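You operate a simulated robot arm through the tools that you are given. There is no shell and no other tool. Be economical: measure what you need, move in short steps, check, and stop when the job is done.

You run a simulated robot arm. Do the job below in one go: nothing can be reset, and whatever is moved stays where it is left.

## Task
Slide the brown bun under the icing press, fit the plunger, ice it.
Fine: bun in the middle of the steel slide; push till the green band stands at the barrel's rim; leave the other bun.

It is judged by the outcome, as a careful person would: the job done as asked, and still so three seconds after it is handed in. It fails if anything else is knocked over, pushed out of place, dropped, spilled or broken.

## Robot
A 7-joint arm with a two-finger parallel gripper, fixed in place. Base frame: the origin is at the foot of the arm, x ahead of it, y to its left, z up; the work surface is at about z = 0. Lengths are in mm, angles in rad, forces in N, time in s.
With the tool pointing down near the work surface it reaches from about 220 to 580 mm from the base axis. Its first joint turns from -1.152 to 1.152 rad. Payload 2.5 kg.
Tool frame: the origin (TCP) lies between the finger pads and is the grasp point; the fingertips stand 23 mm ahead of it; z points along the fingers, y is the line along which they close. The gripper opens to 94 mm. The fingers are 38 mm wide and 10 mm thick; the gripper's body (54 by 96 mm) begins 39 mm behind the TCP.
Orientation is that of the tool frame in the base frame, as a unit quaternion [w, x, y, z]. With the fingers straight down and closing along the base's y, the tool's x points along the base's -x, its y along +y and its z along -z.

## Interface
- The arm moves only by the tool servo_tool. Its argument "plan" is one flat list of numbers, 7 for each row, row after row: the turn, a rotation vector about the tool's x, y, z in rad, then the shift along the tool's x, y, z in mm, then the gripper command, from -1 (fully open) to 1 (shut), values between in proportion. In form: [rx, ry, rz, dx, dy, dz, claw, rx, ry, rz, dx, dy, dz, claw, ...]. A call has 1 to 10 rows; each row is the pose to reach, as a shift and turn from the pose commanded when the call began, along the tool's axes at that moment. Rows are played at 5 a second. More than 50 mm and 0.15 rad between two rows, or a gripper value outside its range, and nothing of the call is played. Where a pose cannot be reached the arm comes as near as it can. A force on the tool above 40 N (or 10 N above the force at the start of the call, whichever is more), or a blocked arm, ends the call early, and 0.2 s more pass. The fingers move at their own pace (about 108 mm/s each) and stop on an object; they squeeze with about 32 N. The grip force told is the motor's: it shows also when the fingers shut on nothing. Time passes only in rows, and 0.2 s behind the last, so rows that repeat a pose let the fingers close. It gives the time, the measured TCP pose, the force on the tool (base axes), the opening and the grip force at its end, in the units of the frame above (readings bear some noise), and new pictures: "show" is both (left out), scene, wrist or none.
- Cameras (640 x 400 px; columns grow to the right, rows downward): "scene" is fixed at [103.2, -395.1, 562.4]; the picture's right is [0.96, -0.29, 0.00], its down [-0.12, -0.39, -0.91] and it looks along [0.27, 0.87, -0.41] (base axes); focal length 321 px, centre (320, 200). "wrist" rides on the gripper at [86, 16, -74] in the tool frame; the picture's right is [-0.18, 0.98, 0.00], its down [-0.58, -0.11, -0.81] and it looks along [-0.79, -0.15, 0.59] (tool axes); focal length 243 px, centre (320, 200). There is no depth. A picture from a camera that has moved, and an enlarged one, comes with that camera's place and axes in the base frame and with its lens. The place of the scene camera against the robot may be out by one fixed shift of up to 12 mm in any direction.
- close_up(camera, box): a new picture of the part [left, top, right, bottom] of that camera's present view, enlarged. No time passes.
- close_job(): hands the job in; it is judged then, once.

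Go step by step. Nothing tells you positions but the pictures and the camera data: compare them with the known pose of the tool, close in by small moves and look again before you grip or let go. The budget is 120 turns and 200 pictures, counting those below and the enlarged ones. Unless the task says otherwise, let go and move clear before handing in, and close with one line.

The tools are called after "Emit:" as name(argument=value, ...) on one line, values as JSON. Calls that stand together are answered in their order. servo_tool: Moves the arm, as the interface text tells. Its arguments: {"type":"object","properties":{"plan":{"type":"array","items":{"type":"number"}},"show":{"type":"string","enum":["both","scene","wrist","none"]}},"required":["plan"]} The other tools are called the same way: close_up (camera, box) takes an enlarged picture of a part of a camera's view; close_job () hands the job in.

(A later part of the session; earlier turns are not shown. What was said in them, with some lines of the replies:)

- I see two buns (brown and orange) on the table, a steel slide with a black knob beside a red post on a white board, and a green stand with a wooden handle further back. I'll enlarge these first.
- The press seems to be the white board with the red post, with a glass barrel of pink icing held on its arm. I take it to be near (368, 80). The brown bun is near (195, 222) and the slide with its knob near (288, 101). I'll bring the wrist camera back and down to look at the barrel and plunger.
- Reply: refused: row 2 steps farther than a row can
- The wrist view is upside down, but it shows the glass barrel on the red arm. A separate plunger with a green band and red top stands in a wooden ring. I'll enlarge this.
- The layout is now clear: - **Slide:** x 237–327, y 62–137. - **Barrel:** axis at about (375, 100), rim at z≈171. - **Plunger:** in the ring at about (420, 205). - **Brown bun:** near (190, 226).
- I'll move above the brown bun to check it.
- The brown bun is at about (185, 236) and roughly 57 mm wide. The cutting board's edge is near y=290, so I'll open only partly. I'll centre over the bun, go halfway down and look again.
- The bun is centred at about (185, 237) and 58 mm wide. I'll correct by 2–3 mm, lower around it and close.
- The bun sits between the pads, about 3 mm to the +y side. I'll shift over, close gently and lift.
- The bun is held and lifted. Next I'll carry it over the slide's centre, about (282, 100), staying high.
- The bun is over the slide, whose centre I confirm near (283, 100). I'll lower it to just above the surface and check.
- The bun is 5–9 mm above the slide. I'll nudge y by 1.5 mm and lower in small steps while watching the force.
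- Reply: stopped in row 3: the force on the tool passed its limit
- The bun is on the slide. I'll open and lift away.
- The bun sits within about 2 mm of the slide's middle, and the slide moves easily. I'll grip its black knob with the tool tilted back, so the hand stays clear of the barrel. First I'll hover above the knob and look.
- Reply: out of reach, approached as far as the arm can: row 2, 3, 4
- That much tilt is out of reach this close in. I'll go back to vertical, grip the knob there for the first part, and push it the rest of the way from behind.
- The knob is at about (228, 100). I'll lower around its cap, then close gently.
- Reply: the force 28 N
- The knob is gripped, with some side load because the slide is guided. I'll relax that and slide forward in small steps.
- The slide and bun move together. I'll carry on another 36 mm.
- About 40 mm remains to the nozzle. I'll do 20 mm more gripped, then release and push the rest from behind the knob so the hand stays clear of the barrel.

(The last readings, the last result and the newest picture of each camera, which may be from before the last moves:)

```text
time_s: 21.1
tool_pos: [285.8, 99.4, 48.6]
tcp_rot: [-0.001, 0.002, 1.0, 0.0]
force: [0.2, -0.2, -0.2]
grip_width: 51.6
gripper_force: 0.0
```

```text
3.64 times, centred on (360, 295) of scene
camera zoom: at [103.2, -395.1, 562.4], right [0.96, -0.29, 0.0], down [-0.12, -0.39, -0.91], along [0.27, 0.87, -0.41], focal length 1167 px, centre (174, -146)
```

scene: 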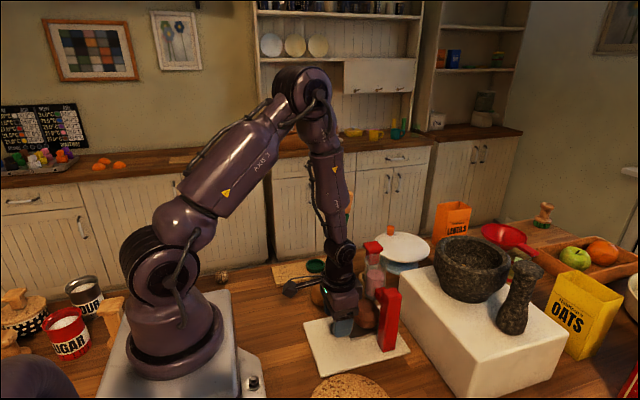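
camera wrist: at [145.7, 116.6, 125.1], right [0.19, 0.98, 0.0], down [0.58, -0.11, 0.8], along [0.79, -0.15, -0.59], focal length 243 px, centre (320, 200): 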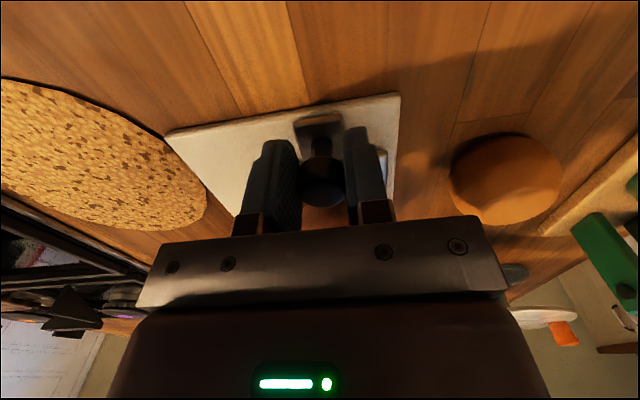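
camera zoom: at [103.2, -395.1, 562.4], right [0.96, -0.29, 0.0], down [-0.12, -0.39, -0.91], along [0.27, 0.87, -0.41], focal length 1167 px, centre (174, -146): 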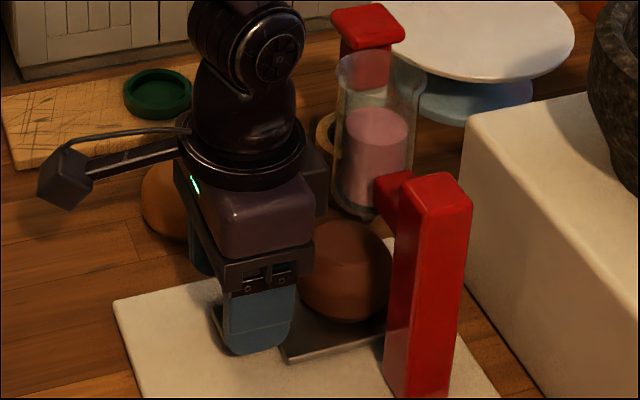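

Now I'll back straight out from the knob, close the fingers and look.

Emit:
servo_tool(plan=[0, 0, 0, 20, 0.5, 0, -0.1, 0, 0, 0, 40, 0.5, 0, -0.1, 0, 0, 0, 45, 0.5, 0, 1, 0, 0, 0, 45, 0.5, 0, 1, 0, 0, 0, 45, 0.5, 0, 1])

Emit:
close_up(camera="scene", box=[300, 240, 420, 350])

Emit:
close_up(camera="wrist", box=[220, 70, 420, 230])

```text
time_s: 22.4
tool_pos: [240.9, 99.3, 49.6]
tcp_rot: [-0.002, 0.002, 1.0, -0.001]
force: [0.3, -0.1, 0.5]
grip_width: 0.0
gripper_force: 31.9
camera wrist: at [155.8, 116.3, 125.1], right [0.19, 0.98, 0.0], down [0.58, -0.11, 0.8], along [0.79, -0.15, -0.59], focal length 243 px, centre (320, 200)
```

scene: 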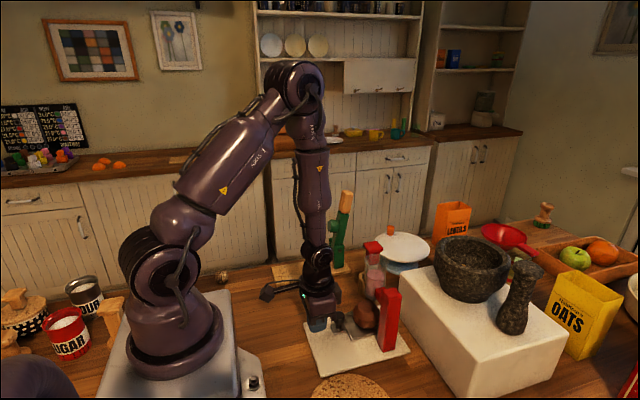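
wrist: 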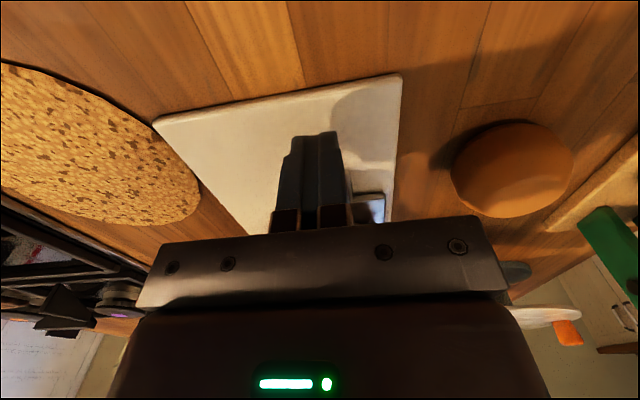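

```text
3.64 times, centred on (360, 295) of scene
camera zoom: at [103.2, -395.1, 562.4], right [0.96, -0.29, 0.0], down [-0.12, -0.39, -0.91], along [0.27, 0.87, -0.41], focal length 1167 px, centre (174, -146)
```

zoom: 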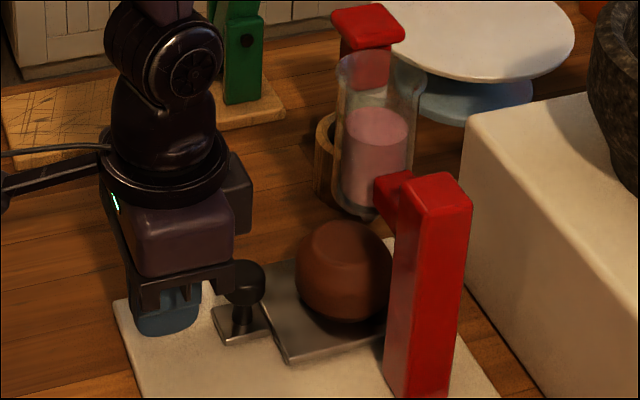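

```text
2.50 times, centred on (320, 150) of wrist
camera zoom: at [155.8, 116.3, 125.1], right [0.19, 0.98, 0.0], down [0.58, -0.11, 0.8], along [0.79, -0.15, -0.59], focal length 606 px, centre (320, 325)
```

zoom: 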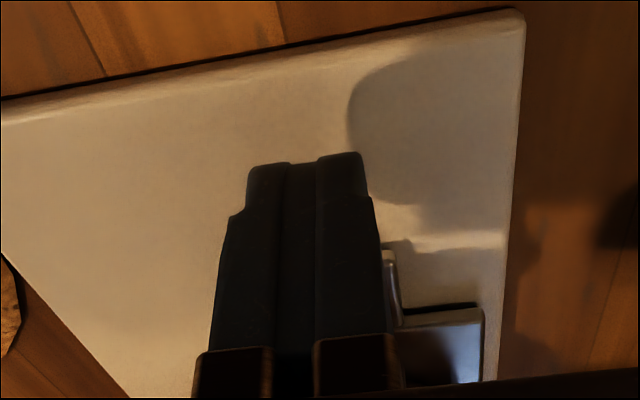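

The knob stands free about 22 mm ahead of the fingers. I'll push it forward with the closed fingers, then check bun against nozzle.

Emit:
servo_tool(plan=[0, 0, 0, -10, 0.5, 2, 1, 0, 0, 0, -18, 0.5, 2, 1, 0, 0, 0, -22, 0.5, 2, 1, 0, 0, 0, -26, 0.5, 2, 1, 0, 0, 0, -30, 0.5, 2, 1, 0, 0, 0, -34, 0.5, 2, 1, 0, 0, 0, -38, 0.5, 2, 1, 0, 0, 0, -38, 0.5, 2, 1], show="scene")

Emit:
close_up(camera="scene", box=[320, 260, 420, 350])

```text
time_s: 24.1
tool_pos: [275.8, 100.5, 45.7]
tcp_rot: [-0.01, 0.001, 1.0, -0.002]
force: [-29.8, -1.7, -1.3]
grip_width: 0.2
gripper_force: 31.6
```

scene: 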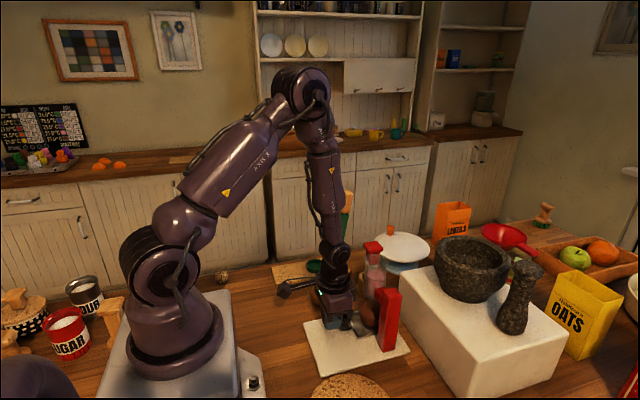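

```text
4.44 times, centred on (370, 305) of scene
camera zoom: at [103.2, -395.1, 562.4], right [0.96, -0.29, 0.0], down [-0.12, -0.39, -0.91], along [0.27, 0.87, -0.41], focal length 1426 px, centre (98, -267)
```

zoom: 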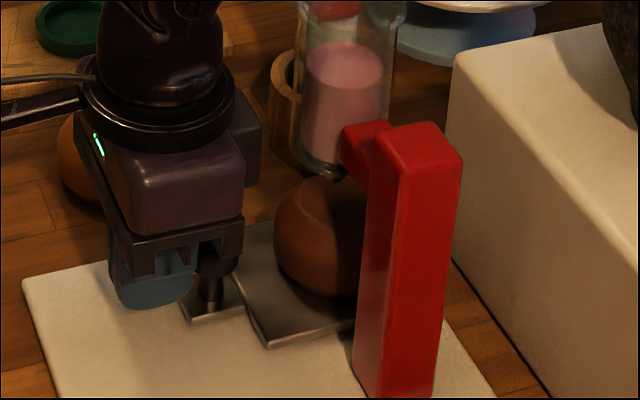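

There is about 30 N of resistance now, and the bun looks within a few mm of the nozzle. I'll push a little further to see whether this is the stop.

Emit:
servo_tool(plan=[0, 0, 0, -1, 0, 0, 1, 0, 0, 0, -2, 0, 0, 1, 0, 0, 0, -3, 0, 0, 1, 0, 0, 0, -3, 0, 0, 1], show="none")

Emit:
close_up(camera="scene", box=[320, 260, 420, 350])

```text
time_s: 24.8
tool_pos: [274.4, 99.8, 45.6]
tcp_rot: [-0.015, -0.001, 1.0, -0.002]
force: [-4.6, 0.4, 1.6]
grip_width: 0.0
gripper_force: 32.3
stopped in row 3: the force on the tool passed its limit (the readings are from after the stop); the commanded pose is now the measured one
```

```text
4.44 times, centred on (370, 305) of scene
camera zoom: at [103.2, -395.1, 562.4], right [0.96, -0.29, 0.0], down [-0.12, -0.39, -0.91], along [0.27, 0.87, -0.41], focal length 1426 px, centre (98, -267)
```

zoom: 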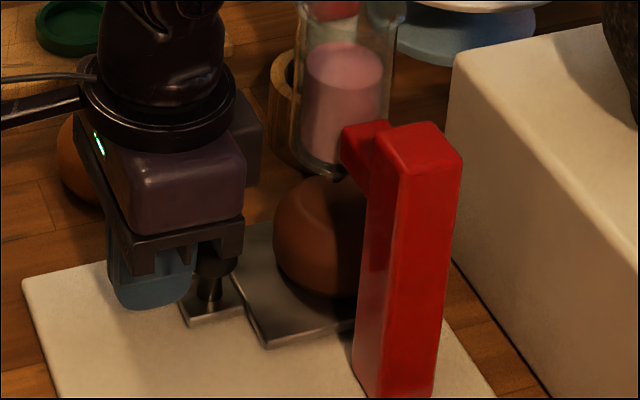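

That is the end stop. I'll back off, lift, and view the alignment and the plunger from behind.

Emit:
servo_tool(plan=[0, 0, 0, 15, 0, 0, 1, 0, 0, 0, 30, 0, -20, 1, 0, 0, 0, 40, 0, -50, 1, 0, 0, 0, 40, 0, -50, 1])

Emit:
close_up(camera="wrist", box=[230, 70, 430, 220])

Emit:
close_up(camera="scene", box=[320, 260, 420, 350])

```text
time_s: 25.8
tool_pos: [237.2, 99.6, 97.9]
tcp_rot: [-0.014, -0.001, 1.0, -0.003]
force: [0.2, -0.7, -0.1]
grip_width: 0.0
gripper_force: 32.1
camera wrist: at [153.1, 115.6, 176.1], right [0.18, 0.98, -0.01], down [0.6, -0.1, 0.79], along [0.78, -0.15, -0.61], focal length 243 px, centre (320, 200)
```

scene: 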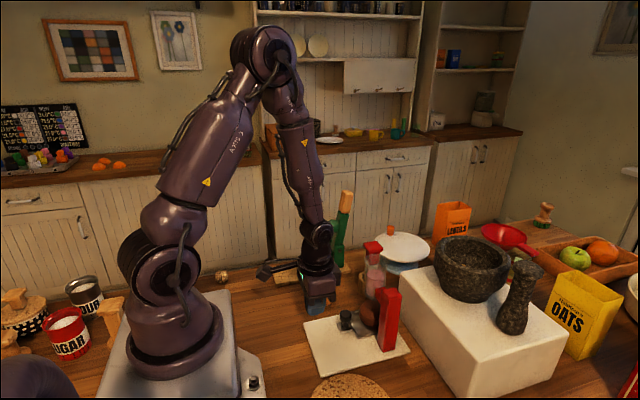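
wrist: 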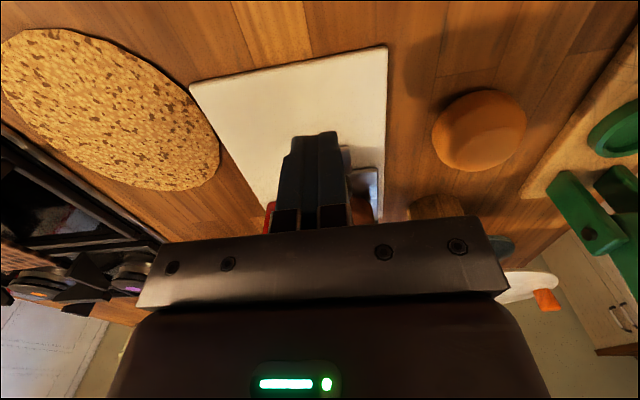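

```text
2.67 times, centred on (330, 145) of wrist
camera zoom: at [153.1, 115.6, 176.1], right [0.18, 0.98, -0.01], down [0.6, -0.1, 0.79], along [0.78, -0.15, -0.61], focal length 647 px, centre (293, 347)
```

zoom: 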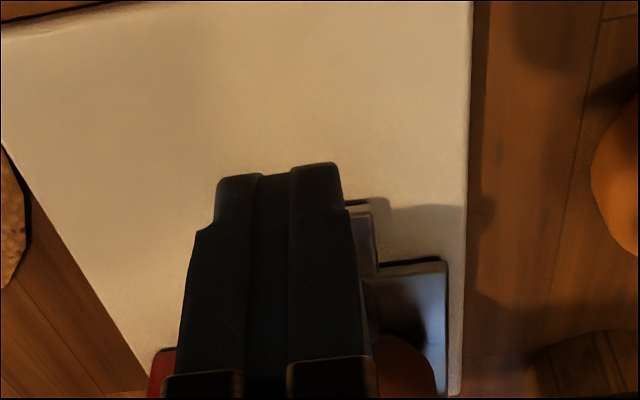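

```text
4.44 times, centred on (370, 305) of scene
camera zoom: at [103.2, -395.1, 562.4], right [0.96, -0.29, 0.0], down [-0.12, -0.39, -0.91], along [0.27, 0.87, -0.41], focal length 1426 px, centre (98, -267)
```

zoom: 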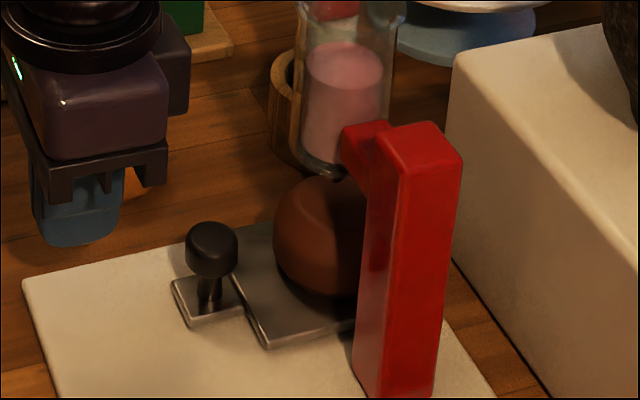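

The slide is at its stop with its centre near x≈367. Next I'll go up and look at the plunger with open fingers.

Emit:
servo_tool(plan=[0, -0.028, 0, 0, 0, -45, -1, 0, -0.028, 0, -15, 25, -80, -1, 0, -0.028, 0, -40, 60, -102, -1, 0, -0.028, 0, -65, 95, -104, -1, 0, -0.028, 0, -90, 120, -105, -1, 0, -0.028, 0, -90, 120, -105, -1])

Emit:
close_up(camera="wrist", box=[220, 70, 420, 220])

```text
time_s: 27.2
tool_pos: [330.0, 219.7, 198.4]
tcp_rot: [0.001, 0.0, 1.0, -0.003]
force: [-0.6, 0.0, -0.2]
grip_width: 94.0
gripper_force: 0.1
camera wrist: at [244.0, 236.0, 274.5], right [0.18, 0.98, -0.01], down [0.58, -0.1, 0.81], along [0.79, -0.15, -0.59], focal length 243 px, centre (320, 200)
```

scene: 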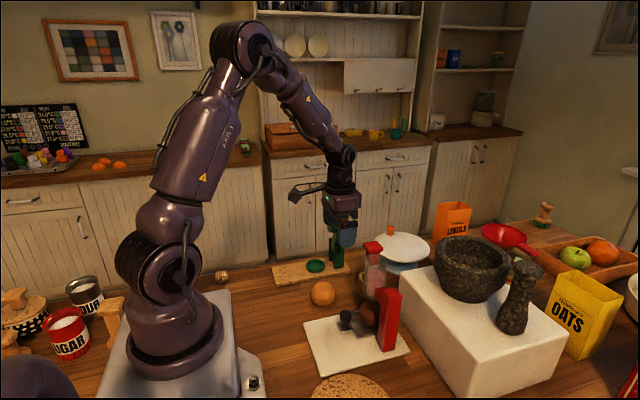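
wrist: 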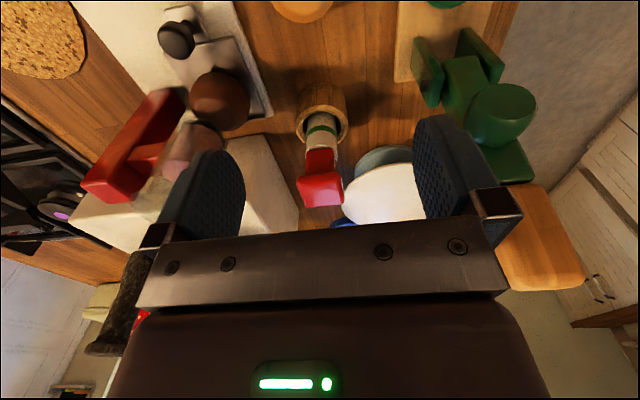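

```text
2.67 times, centred on (320, 145) of wrist
camera zoom: at [244.0, 236.0, 274.5], right [0.18, 0.98, -0.01], down [0.58, -0.1, 0.81], along [0.79, -0.15, -0.59], focal length 647 px, centre (320, 347)
```

zoom: 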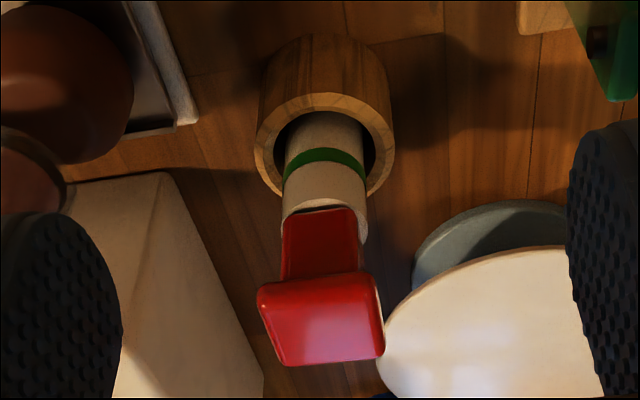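

The plunger stands upright in the wooden cup with its axis at about (419, 204). Its square red cap is about 44 mm wide with the top at z≈136, and the green band is near z≈65. I'll hover above the cap.

Emit:
servo_tool(plan=[0, 0, 0, -30, -5, 0, -0.5, 0, 0, 0, -60, -10, 5, -0.4, 0, 0, 0, -89, -15.7, 8, -0.36, 0, 0, 0, -89, -15.7, 8, -0.36, 0, 0, 0, -89, -15.7, 8, -0.36])

Emit:
close_up(camera="wrist", box=[220, 40, 420, 200])

Emit:
close_up(camera="scene", box=[320, 200, 440, 310])

```text
time_s: 28.4
tool_pos: [415.9, 205.3, 191.0]
tcp_rot: [0.0, -0.001, 1.0, -0.003]
force: [-0.3, 0.2, -1.0]
grip_width: 63.7
gripper_force: 0.1
camera wrist: at [331.2, 221.2, 267.0], right [0.18, 0.98, 0.0], down [0.58, -0.1, 0.81], along [0.79, -0.15, -0.59], focal length 243 px, centre (320, 200)
```

scene: 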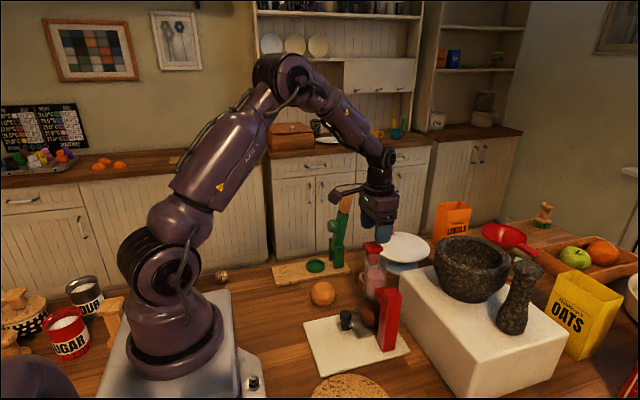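
wrist: 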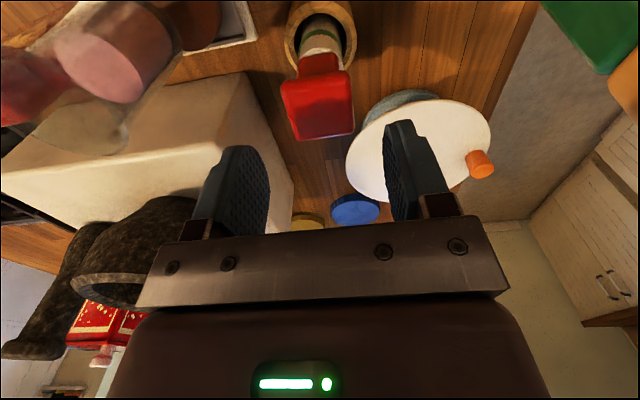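

```text
2.50 times, centred on (320, 120) of wrist
camera zoom: at [331.2, 221.2, 267.0], right [0.18, 0.98, 0.0], down [0.58, -0.1, 0.81], along [0.79, -0.15, -0.59], focal length 606 px, centre (320, 400)
```

zoom: 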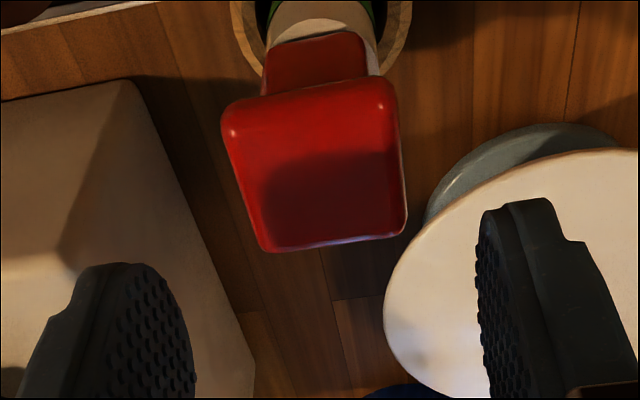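

```text
3.64 times, centred on (380, 255) of scene
camera zoom: at [103.2, -395.1, 562.4], right [0.96, -0.29, 0.0], down [-0.12, -0.39, -0.91], along [0.27, 0.87, -0.41], focal length 1167 px, centre (102, 0)
```

zoom: 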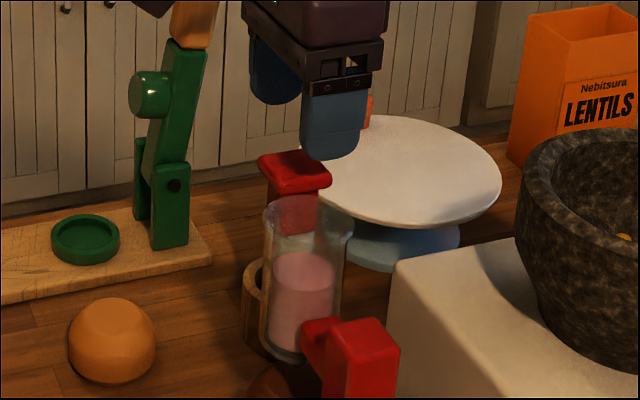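

The cap is about 39 mm square, centred at (418, 205). I'll lower so the pads span the cap, then close.

Emit:
servo_tool(plan=[0, 0, 0, -2, 0, 30, -0.36, 0, 0, 0, -2, 0, 62, -0.36, 0, 0, 0, -2, 0, 62, -0.36, 0, 0, 0, -2, 0, 62, 0.6, 0, 0, 0, -2, 0, 62, 0.6, 0, 0, 0, -2, 0, 62, 0.6])

Emit:
close_up(camera="scene", box=[320, 200, 440, 310])

```text
time_s: 29.8
tool_pos: [419.6, 205.1, 127.4]
tcp_rot: [0.002, -0.001, 1.0, -0.002]
force: [0.9, 0.0, -0.2]
grip_width: 39.3
gripper_force: 31.3
camera wrist: at [333.5, 220.8, 204.4], right [0.18, 0.98, 0.0], down [0.58, -0.1, 0.81], along [0.79, -0.15, -0.59], focal length 243 px, centre (320, 200)
```

scene: 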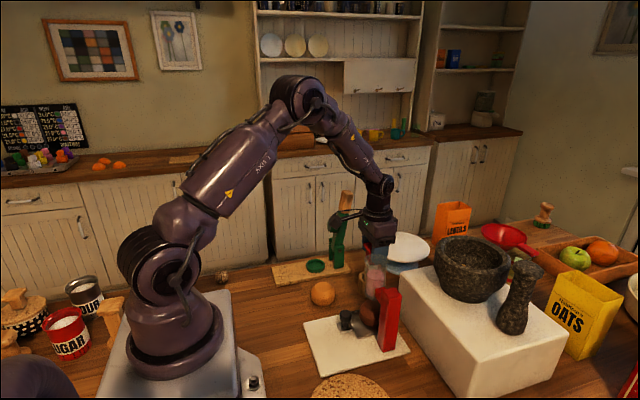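
wrist: 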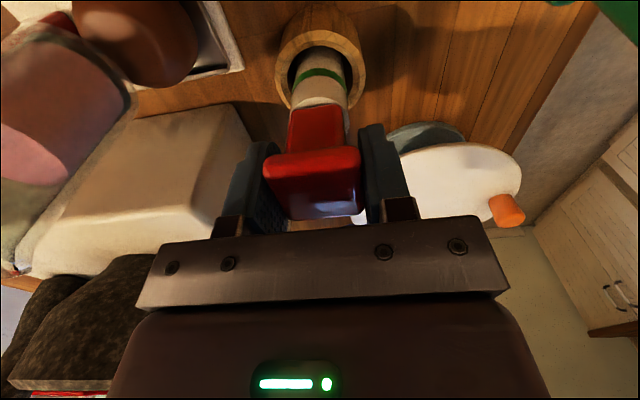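

```text
3.64 times, centred on (380, 255) of scene
camera zoom: at [103.2, -395.1, 562.4], right [0.96, -0.29, 0.0], down [-0.12, -0.39, -0.91], along [0.27, 0.87, -0.41], focal length 1167 px, centre (102, 0)
```

zoom: 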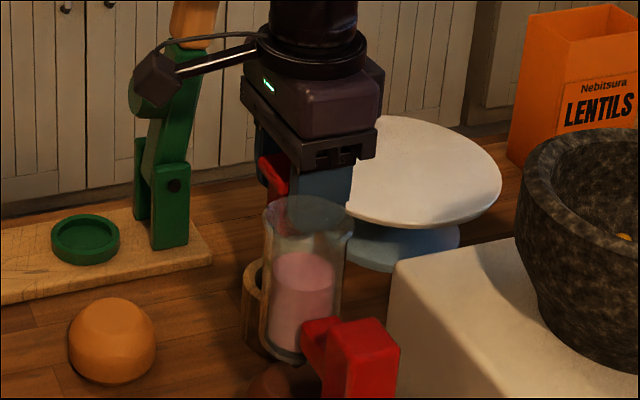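

The cap is gripped at 39 mm. I'll lift the plunger straight up out of its cup.

Emit:
servo_tool(plan=[0, 0, 0, 0, 0, -10, 0.7, 0, 0, 0, 0, 0, -25, 0.7, 0, 0, 0, 0, 0, -45, 0.7, 0, 0, 0, 0, 0, -70, 0.7, 0, 0, 0, 0, 0, -100, 0.7, 0, 0, 0, 0, 0, -130, 0.7, 0, 0, 0, 0, 0, -160, 0.7, 0, 0, 0, 0, 0, -190, 0.7, 0, 0, 0, 0, 0, -190, 0.7])

Emit:
close_up(camera="wrist", box=[220, 0, 420, 200])

Emit:
close_up(camera="scene", box=[330, 160, 430, 310])

```text
time_s: 31.8
tool_pos: [417.1, 206.5, 319.9]
tcp_rot: [0.001, -0.001, 1.0, -0.003]
force: [0.0, 0.3, -1.3]
grip_width: 39.7
gripper_force: 32.2
camera wrist: at [331.5, 223.1, 395.9], right [0.18, 0.98, 0.0], down [0.58, -0.1, 0.81], along [0.79, -0.15, -0.59], focal length 243 px, centre (320, 200)
```

scene: 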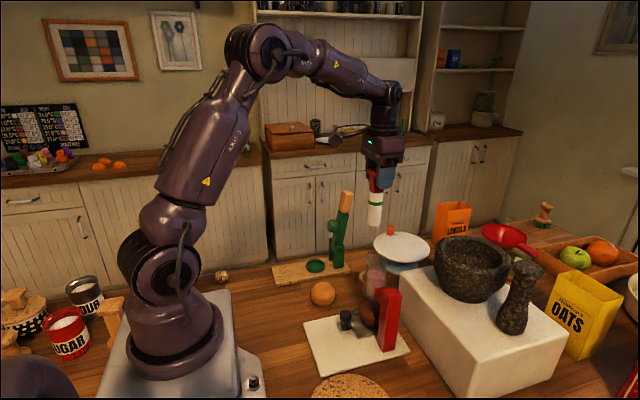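
wrist: 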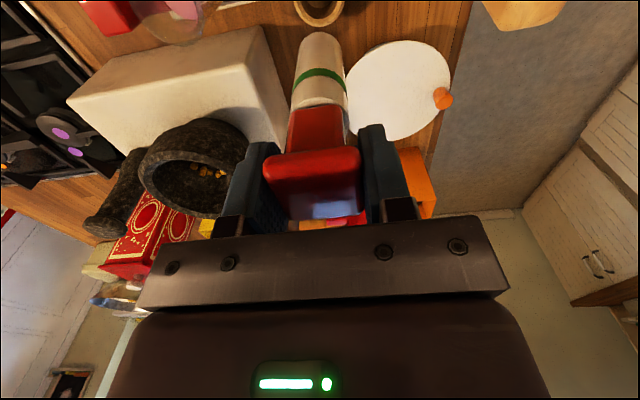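

```text
2.00 times, centred on (320, 100) of wrist
camera zoom: at [331.5, 223.1, 395.9], right [0.18, 0.98, 0.0], down [0.58, -0.1, 0.81], along [0.79, -0.15, -0.59], focal length 485 px, centre (320, 400)
```

zoom: 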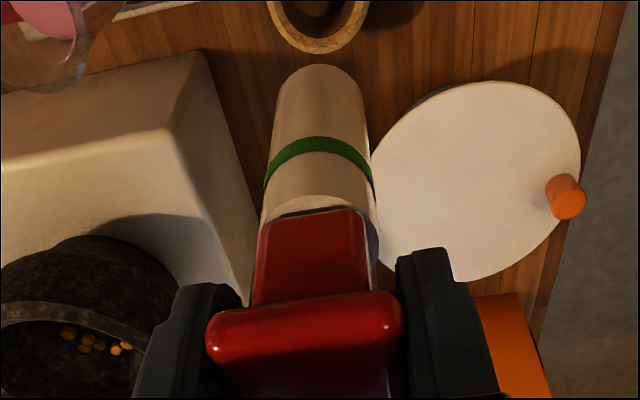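

```text
2.67 times, centred on (380, 235) of scene
camera zoom: at [103.2, -395.1, 562.4], right [0.96, -0.29, 0.0], down [-0.12, -0.39, -0.91], along [0.27, 0.87, -0.41], focal length 856 px, centre (160, 107)
```

zoom: 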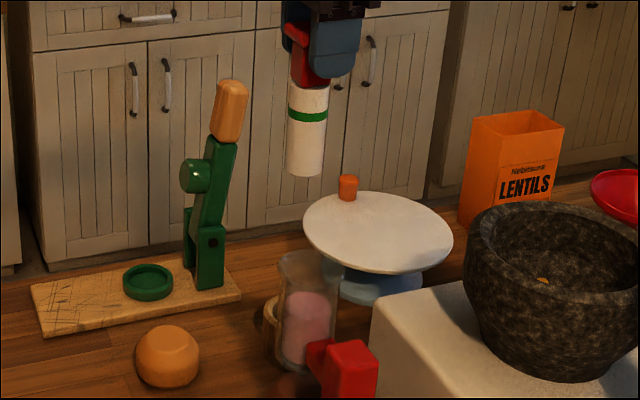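

The plunger is free, with its bottom about 125 mm below the TCP and the band about 64 mm below. I'll carry it over the barrel at about (371, 100), staying above the rim.

Emit:
servo_tool(plan=[0, 0, 0, 10, -25, 0, 0.7, 0, 0, 0, 20, -50, 0, 0.7, 0, 0, 0, 35, -80, 0, 0.7, 0, 0, 0, 46, -106, 0, 0.7, 0, 0, 0, 46, -106, 0, 0.7, 0, 0, 0, 46, -106, 0, 0.7])

Emit:
close_up(camera="wrist", box=[220, 0, 420, 120])

Emit:
close_up(camera="scene", box=[330, 180, 430, 340])

```text
time_s: 33.2
tool_pos: [374.6, 99.4, 320.5]
tcp_rot: [0.001, 0.0, 1.0, -0.003]
force: [0.5, -0.4, -0.7]
grip_width: 39.8
gripper_force: 31.9
camera wrist: at [287.9, 115.6, 396.2], right [0.18, 0.98, 0.0], down [0.58, -0.1, 0.81], along [0.79, -0.15, -0.59], focal length 243 px, centre (320, 200)
```

scene: 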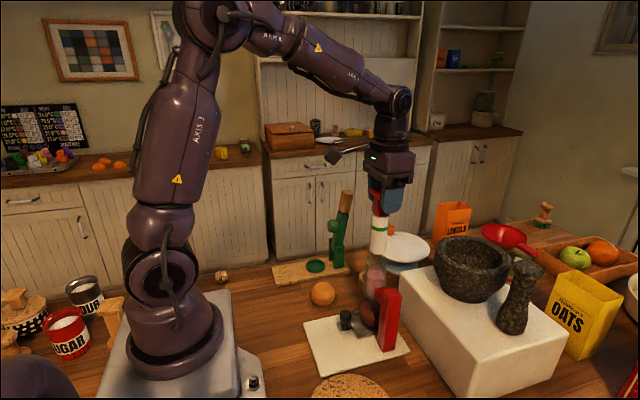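
wrist: 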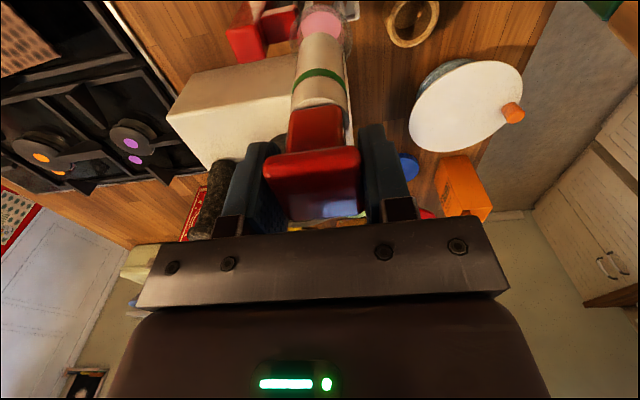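

```text
3.20 times, centred on (320, 60) of wrist
camera zoom: at [287.9, 115.6, 396.2], right [0.18, 0.98, 0.0], down [0.58, -0.1, 0.81], along [0.79, -0.15, -0.59], focal length 776 px, centre (320, 648)
```

zoom: 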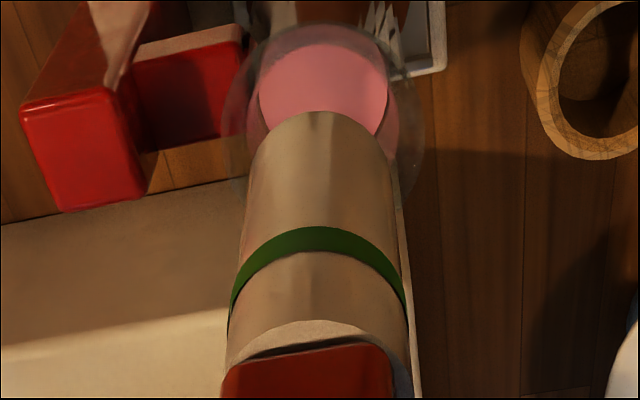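

```text
2.50 times, centred on (380, 260) of scene
camera zoom: at [103.2, -395.1, 562.4], right [0.96, -0.29, 0.0], down [-0.12, -0.39, -0.91], along [0.27, 0.87, -0.41], focal length 802 px, centre (170, 50)
```

zoom: 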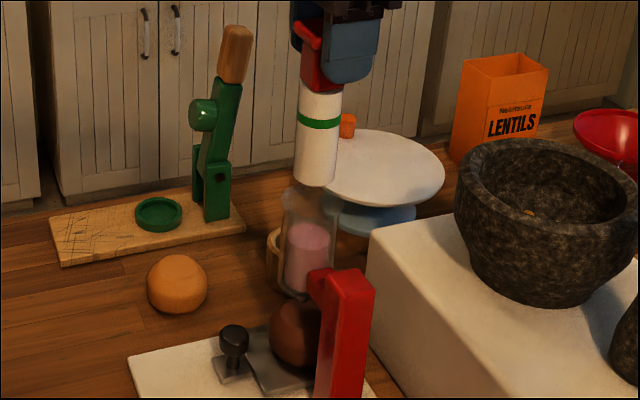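

The rod lines up with the barrel to within 1–2 mm; I take the barrel axis as (373.5, 100.2). I'll nudge the tool and lower the rod into the flared rim, watching the force.

Emit:
servo_tool(plan=[0, 0, 0, 1.2, 0.8, 5, 0.7, 0, 0, 0, 1.2, 0.8, 12, 0.7, 0, 0, 0, 1.2, 0.8, 18, 0.7, 0, 0, 0, 1.2, 0.8, 18, 0.7], show="none")

Emit:
close_up(camera="wrist", box=[240, 0, 400, 100])

Emit:
close_up(camera="scene", box=[340, 210, 420, 310])

```text
time_s: 34.2
tool_pos: [373.3, 99.7, 302.4]
tcp_rot: [0.0, -0.001, 1.0, -0.002]
force: [0.2, -0.1, -1.1]
grip_width: 39.5
gripper_force: 32.2
```

```text
4.00 times, centred on (320, 50) of wrist
camera zoom: at [286.3, 116.5, 377.7], right [0.18, 0.98, 0.0], down [0.58, -0.1, 0.81], along [0.79, -0.15, -0.59], focal length 970 px, centre (320, 800)
```

zoom: 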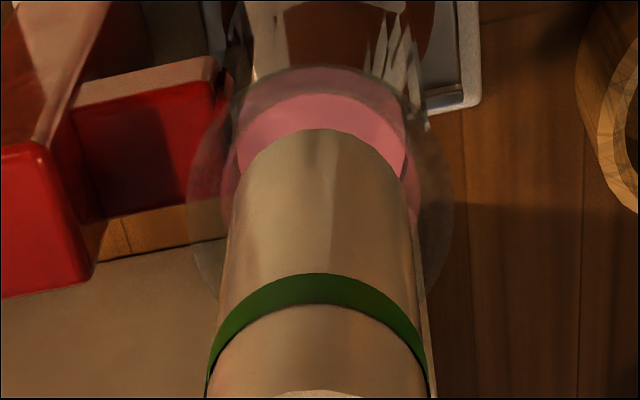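

```text
4.00 times, centred on (380, 260) of scene
camera zoom: at [103.2, -395.1, 562.4], right [0.96, -0.29, 0.0], down [-0.12, -0.39, -0.91], along [0.27, 0.87, -0.41], focal length 1284 px, centre (80, -40)
```

zoom: 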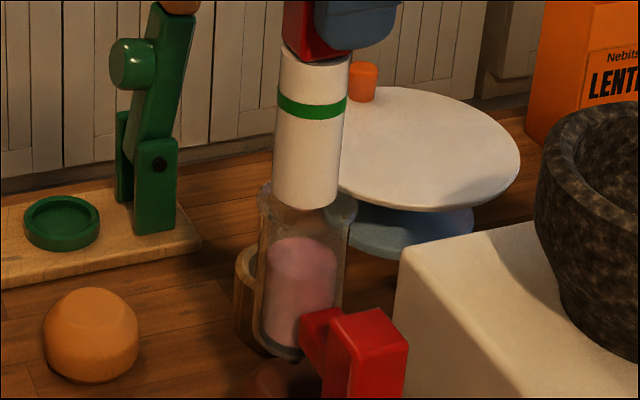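

Both views show the rod centred in the rim. Continuing down.

Emit:
servo_tool(plan=[0, 0, 0, 0, 0, 4, 0.7, 0, 0, 0, 0, 0, 8, 0.7, 0, 0, 0, 0, 0, 12, 0.7, 0, 0, 0, 0, 0, 16, 0.7, 0, 0, 0, 0, 0, 20, 0.7, 0, 0, 0, 0, 0, 20, 0.7], show="none")

Emit:
close_up(camera="wrist", box=[240, 0, 400, 100])

Emit:
close_up(camera="scene", box=[340, 210, 420, 310])

```text
time_s: 35.6
tool_pos: [371.9, 99.7, 280.9]
tcp_rot: [0.001, -0.001, 1.0, -0.003]
force: [-0.1, 0.0, -2.0]
grip_width: 39.8
gripper_force: 31.9
```

```text
4.00 times, centred on (320, 50) of wrist
camera zoom: at [286.6, 116.3, 356.9], right [0.18, 0.98, 0.0], down [0.58, -0.1, 0.81], along [0.79, -0.15, -0.59], focal length 970 px, centre (320, 800)
```

zoom: 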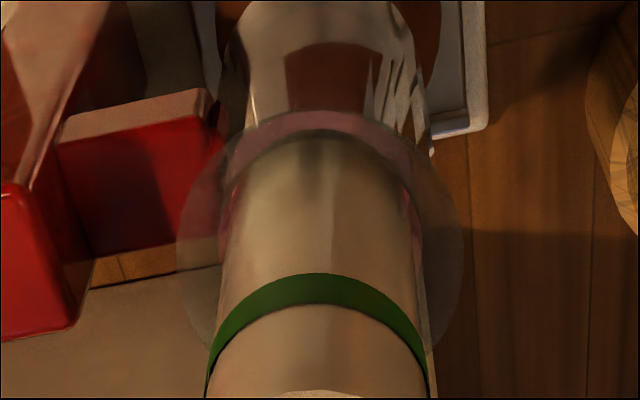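

```text
4.00 times, centred on (380, 260) of scene
camera zoom: at [103.2, -395.1, 562.4], right [0.96, -0.29, 0.0], down [-0.12, -0.39, -0.91], along [0.27, 0.87, -0.41], focal length 1284 px, centre (80, -40)
```

zoom: 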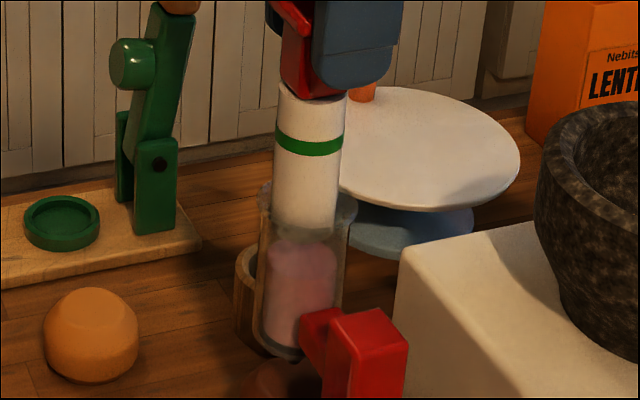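

The rod is inside with almost no contact force. The band still needs to descend about 38 mm, so I'll continue in small steps and watch the force.

Emit:
servo_tool(plan=[0, 0, 0, 0, 0, 3, 0.8, 0, 0, 0, 0, 0, 6, 0.8, 0, 0, 0, 0, 0, 9, 0.8, 0, 0, 0, 0, 0, 12, 0.8, 0, 0, 0, 0, 0, 15, 0.8, 0, 0, 0, 0, 0, 18, 0.8, 0, 0, 0, 0, 0, 18, 0.8], show="none")

Emit:
close_up(camera="wrist", box=[240, 0, 400, 100])

Emit:
close_up(camera="scene", box=[340, 210, 420, 310])

```text
time_s: 37.2
tool_pos: [372.5, 100.6, 262.5]
tcp_rot: [0.002, 0.0, 1.0, -0.002]
force: [-0.2, 0.5, -1.5]
grip_width: 39.6
gripper_force: 31.8
```

```text
4.00 times, centred on (320, 50) of wrist
camera zoom: at [286.3, 117.2, 338.4], right [0.18, 0.98, 0.0], down [0.58, -0.1, 0.81], along [0.79, -0.15, -0.59], focal length 970 px, centre (320, 800)
```

zoom: 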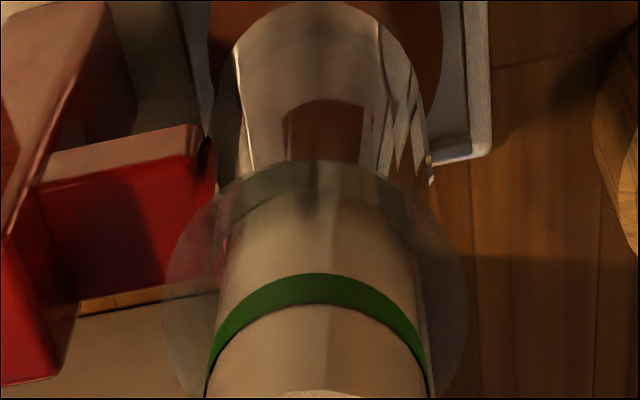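

```text
4.00 times, centred on (380, 260) of scene
camera zoom: at [103.2, -395.1, 562.4], right [0.96, -0.29, 0.0], down [-0.12, -0.39, -0.91], along [0.27, 0.87, -0.41], focal length 1284 px, centre (80, -40)
```

zoom: 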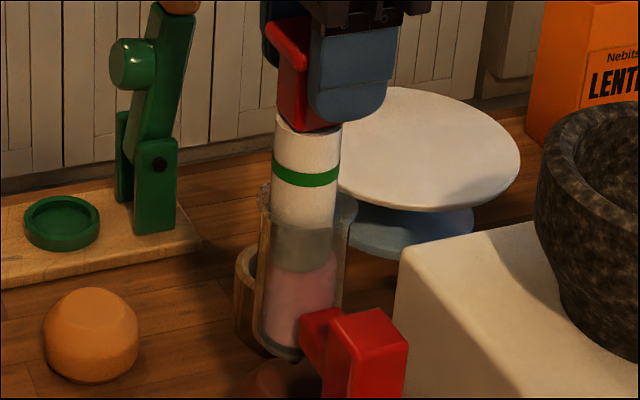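

The rod is touching the icing. I'll press another 12 mm gently.

Emit:
servo_tool(plan=[0, 0, 0, 0, 0, 2, 0.9, 0, 0, 0, 0, 0, 4, 0.9, 0, 0, 0, 0, 0, 6, 0.9, 0, 0, 0, 0, 0, 8, 0.9, 0, 0, 0, 0, 0, 10, 0.9, 0, 0, 0, 0, 0, 12, 0.9, 0, 0, 0, 0, 0, 12, 0.9], show="none")

Emit:
close_up(camera="wrist", box=[240, 0, 400, 100])

Emit:
close_up(camera="scene", box=[340, 220, 420, 320])

```text
time_s: 38.8
tool_pos: [372.8, 99.6, 250.5]
tcp_rot: [0.0, -0.001, 1.0, -0.003]
force: [-0.4, -0.5, -0.9]
grip_width: 39.5
gripper_force: 31.5
```

```text
4.00 times, centred on (320, 50) of wrist
camera zoom: at [286.9, 116.9, 326.6], right [0.18, 0.98, -0.01], down [0.58, -0.1, 0.81], along [0.79, -0.15, -0.59], focal length 970 px, centre (320, 800)
```

zoom: 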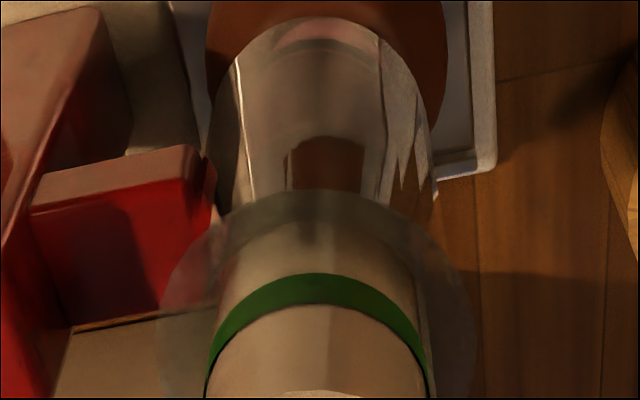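

```text
4.00 times, centred on (380, 270) of scene
camera zoom: at [103.2, -395.1, 562.4], right [0.96, -0.29, 0.0], down [-0.12, -0.39, -0.91], along [0.27, 0.87, -0.41], focal length 1284 px, centre (80, -80)
```

zoom: 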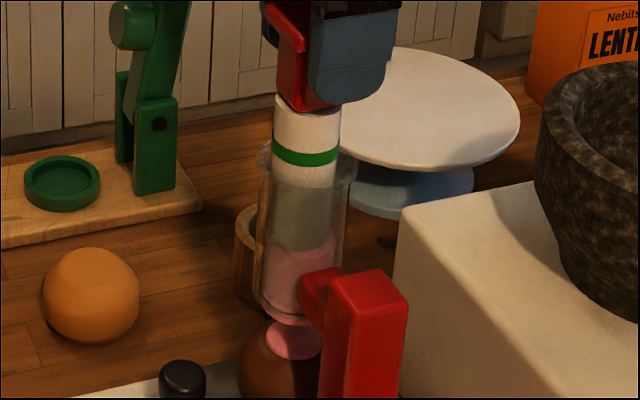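

Icing is coming out onto the bun, and the band is close to the rim. I'll look closely for the last few mm.

Emit:
close_up(camera="scene", box=[365, 240, 405, 280])

Emit:
close_up(camera="wrist", box=[270, 30, 370, 110])

```text
10.00 times, centred on (385, 260) of scene
camera zoom: at [103.2, -395.1, 562.4], right [0.96, -0.29, 0.0], down [-0.12, -0.39, -0.91], along [0.27, 0.87, -0.41], focal length 3209 px, centre (-330, -400)
```

zoom: 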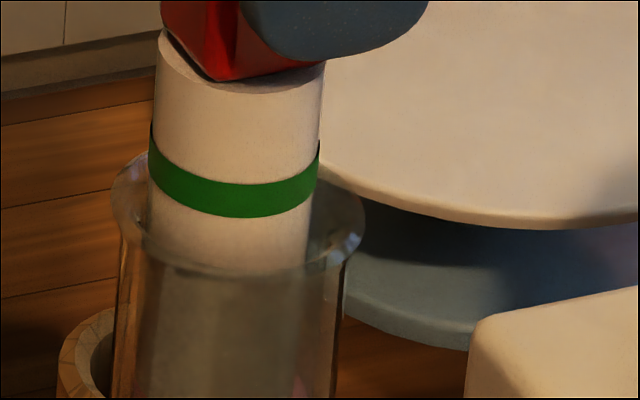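

```text
5.00 times, centred on (320, 70) of wrist
camera zoom: at [286.9, 116.9, 326.6], right [0.18, 0.98, -0.01], down [0.58, -0.1, 0.81], along [0.79, -0.15, -0.59], focal length 1213 px, centre (320, 850)
```

zoom: 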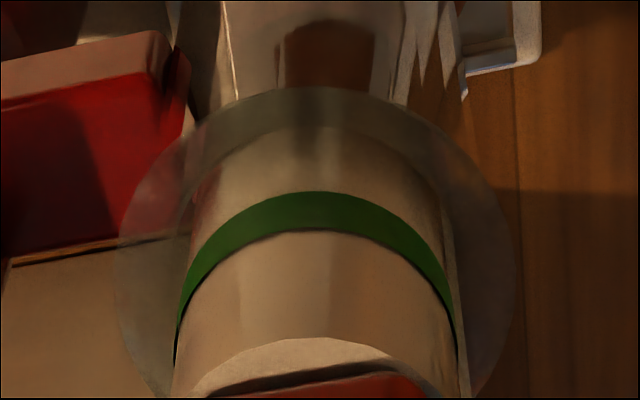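

About 13 mm remain by the ellipse geometry. I'll press 9 mm more and look again.

Emit:
servo_tool(plan=[0, 0, 0, 0, 0, 2, 0.9, 0, 0, 0, 0, 0, 4, 0.9, 0, 0, 0, 0, 0, 6, 0.9, 0, 0, 0, 0, 0, 8, 0.9, 0, 0, 0, 0, 0, 9, 0.9, 0, 0, 0, 0, 0, 9, 0.9], show="none")

Emit:
close_up(camera="scene", box=[365, 240, 405, 280])

Emit:
close_up(camera="wrist", box=[270, 30, 370, 110])

Emit:
close_up(camera="scene", box=[340, 260, 420, 340])

```text
time_s: 40.2
tool_pos: [372.4, 100.9, 241.9]
tcp_rot: [0.0, -0.001, 1.0, -0.003]
force: [1.2, -1.6, -0.1]
grip_width: 39.5
gripper_force: 31.7
```

```text
10.00 times, centred on (385, 260) of scene
camera zoom: at [103.2, -395.1, 562.4], right [0.96, -0.29, 0.0], down [-0.12, -0.39, -0.91], along [0.27, 0.87, -0.41], focal length 3209 px, centre (-330, -400)
```

zoom: 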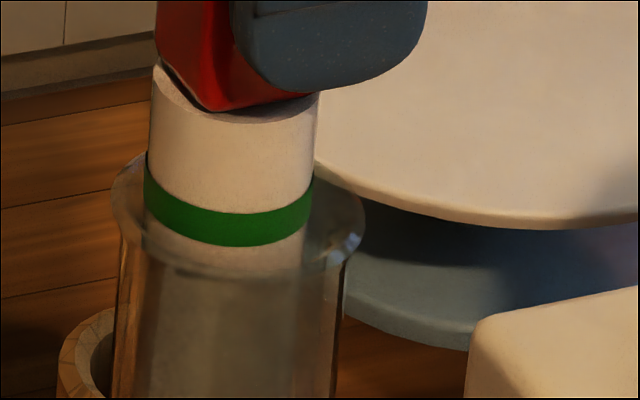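

```text
5.00 times, centred on (320, 70) of wrist
camera zoom: at [286.6, 117.7, 319.1], right [0.18, 0.98, 0.0], down [0.58, -0.1, 0.81], along [0.79, -0.15, -0.59], focal length 1213 px, centre (320, 850)
```

zoom: 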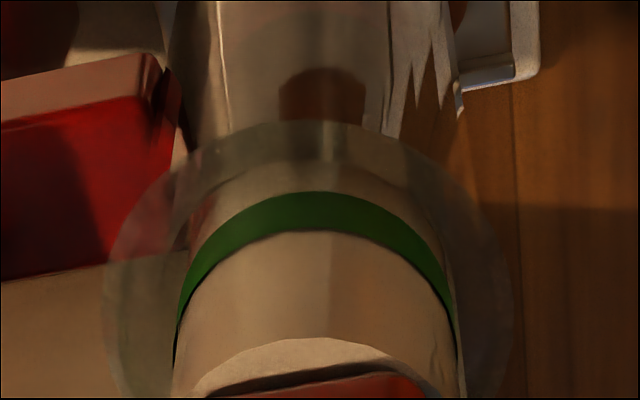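

```text
5.00 times, centred on (380, 300) of scene
camera zoom: at [103.2, -395.1, 562.4], right [0.96, -0.29, 0.0], down [-0.12, -0.39, -0.91], along [0.27, 0.87, -0.41], focal length 1604 px, centre (20, -300)
```

zoom: 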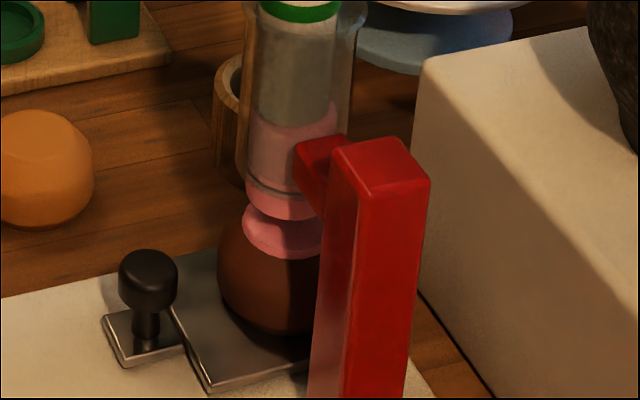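

Icing lies on top of the bun. Both views say about 9 mm more, so I'll press 7 mm and check again.

Emit:
servo_tool(plan=[0, 0, 0, 0, 0, 2, 0.9, 0, 0, 0, 0, 0, 4, 0.9, 0, 0, 0, 0, 0, 6, 0.9, 0, 0, 0, 0, 0, 7, 0.9, 0, 0, 0, 0, 0, 7, 0.9], show="none")

Emit:
close_up(camera="scene", box=[365, 240, 405, 280])

Emit:
close_up(camera="wrist", box=[270, 30, 370, 110])

```text
time_s: 41.4
tool_pos: [372.9, 100.3, 236.3]
tcp_rot: [0.001, 0.0, 1.0, -0.002]
force: [0.8, 0.0, -1.7]
grip_width: 39.6
gripper_force: 32.5
```

```text
10.00 times, centred on (385, 260) of scene
camera zoom: at [103.2, -395.1, 562.4], right [0.96, -0.29, 0.0], down [-0.12, -0.39, -0.91], along [0.27, 0.87, -0.41], focal length 3209 px, centre (-330, -400)
```

zoom: 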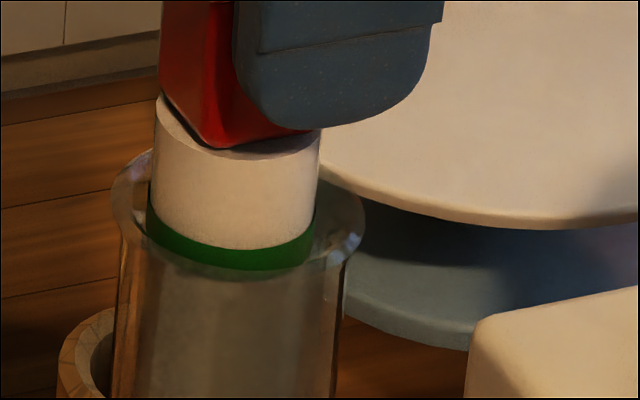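

```text
5.00 times, centred on (320, 70) of wrist
camera zoom: at [287.4, 116.7, 311.1], right [0.18, 0.98, -0.01], down [0.58, -0.1, 0.81], along [0.79, -0.15, -0.59], focal length 1213 px, centre (320, 850)
```

zoom: 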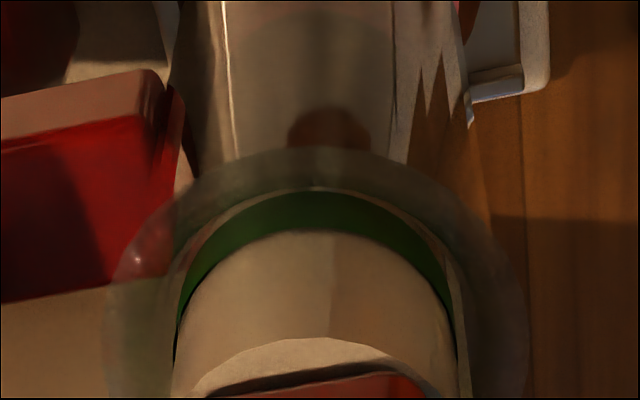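

The green band now sits at the rim in both views. I'll open the fingers gently and rise straight up.

Emit:
servo_tool(plan=[0, 0, 0, 0, 0, 0, 0.9, 0, 0, 0, 0, 0, 0, -0.1, 0, 0, 0, 0, 0, 0, -0.3, 0, 0, 0, 0, 0, 0, -0.3, 0, 0, 0, 0, 0, -25, -0.3, 0, 0, 0, 0, 0, -60, -0.3, 0, 0, 0, 30, 0, -95, -0.3, 0, 0, 0, 60, 0, -110, -0.3, 0, 0, 0, 60, 0, -110, -0.3])

Emit:
close_up(camera="scene", box=[365, 240, 405, 280])

Emit:
close_up(camera="scene", box=[320, 220, 440, 350])

Emit:
close_up(camera="wrist", box=[220, 40, 420, 220])

```text
time_s: 43.4
tool_pos: [313.6, 103.1, 345.1]
tcp_rot: [0.001, -0.001, 1.0, -0.003]
force: [0.4, 1.0, 0.1]
grip_width: 60.6
gripper_force: 0.0
camera wrist: at [226.9, 118.7, 421.1], right [0.18, 0.98, 0.0], down [0.58, -0.1, 0.81], along [0.79, -0.15, -0.59], focal length 243 px, centre (320, 200)
```

scene: 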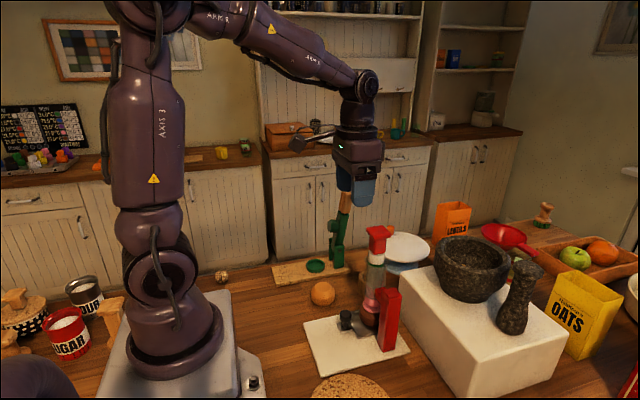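
wrist: 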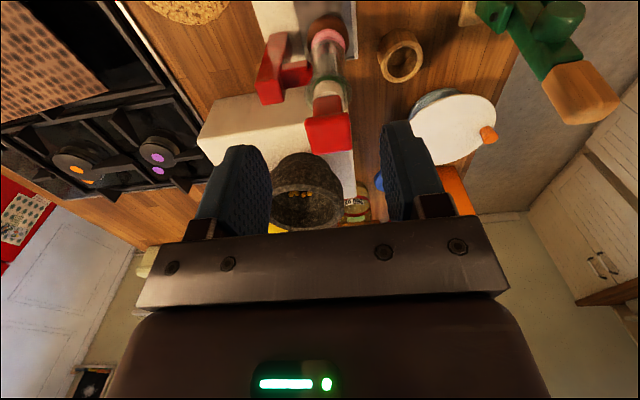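

```text
10.00 times, centred on (385, 260) of scene
camera zoom: at [103.2, -395.1, 562.4], right [0.96, -0.29, 0.0], down [-0.12, -0.39, -0.91], along [0.27, 0.87, -0.41], focal length 3209 px, centre (-330, -400)
```

zoom: 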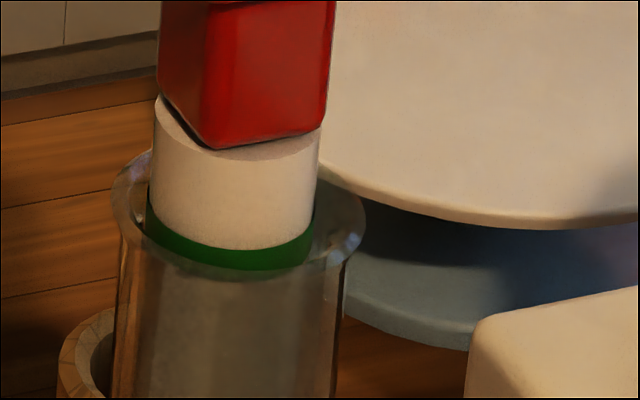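

```text
3.08 times, centred on (380, 285) of scene
camera zoom: at [103.2, -395.1, 562.4], right [0.96, -0.29, 0.0], down [-0.12, -0.39, -0.91], along [0.27, 0.87, -0.41], focal length 987 px, centre (135, -62)
```

zoom: 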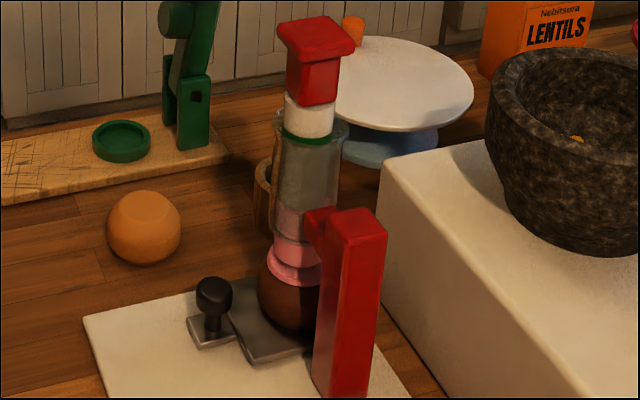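

```text
2.22 times, centred on (320, 130) of wrist
camera zoom: at [226.9, 118.7, 421.1], right [0.18, 0.98, 0.0], down [0.58, -0.1, 0.81], along [0.79, -0.15, -0.59], focal length 539 px, centre (320, 356)
```

zoom: 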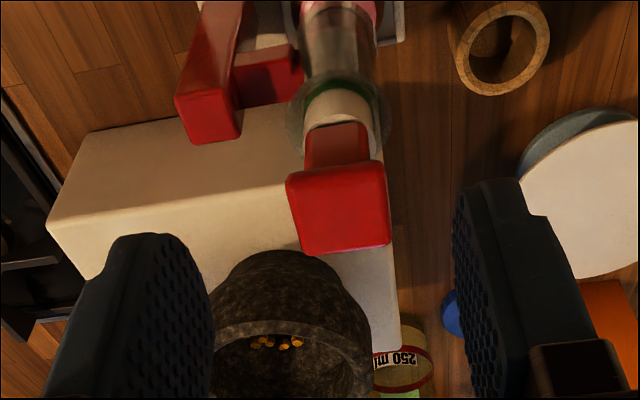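

The plunger stays put with the band at the rim, and the bun on the slide is iced under the nozzle. The other bun is untouched and the hand is clear, so I'm handing in.

Emit:
close_job()

```text
The job is handed in.
```

The brown bun is on the steel slide, within about 2 mm of its middle. The slide is pushed in to its stop under the press. The plunger is fitted and pressed until the green band stands at the barrel's rim, leaving pink icing on the bun; the other bun was not touched.
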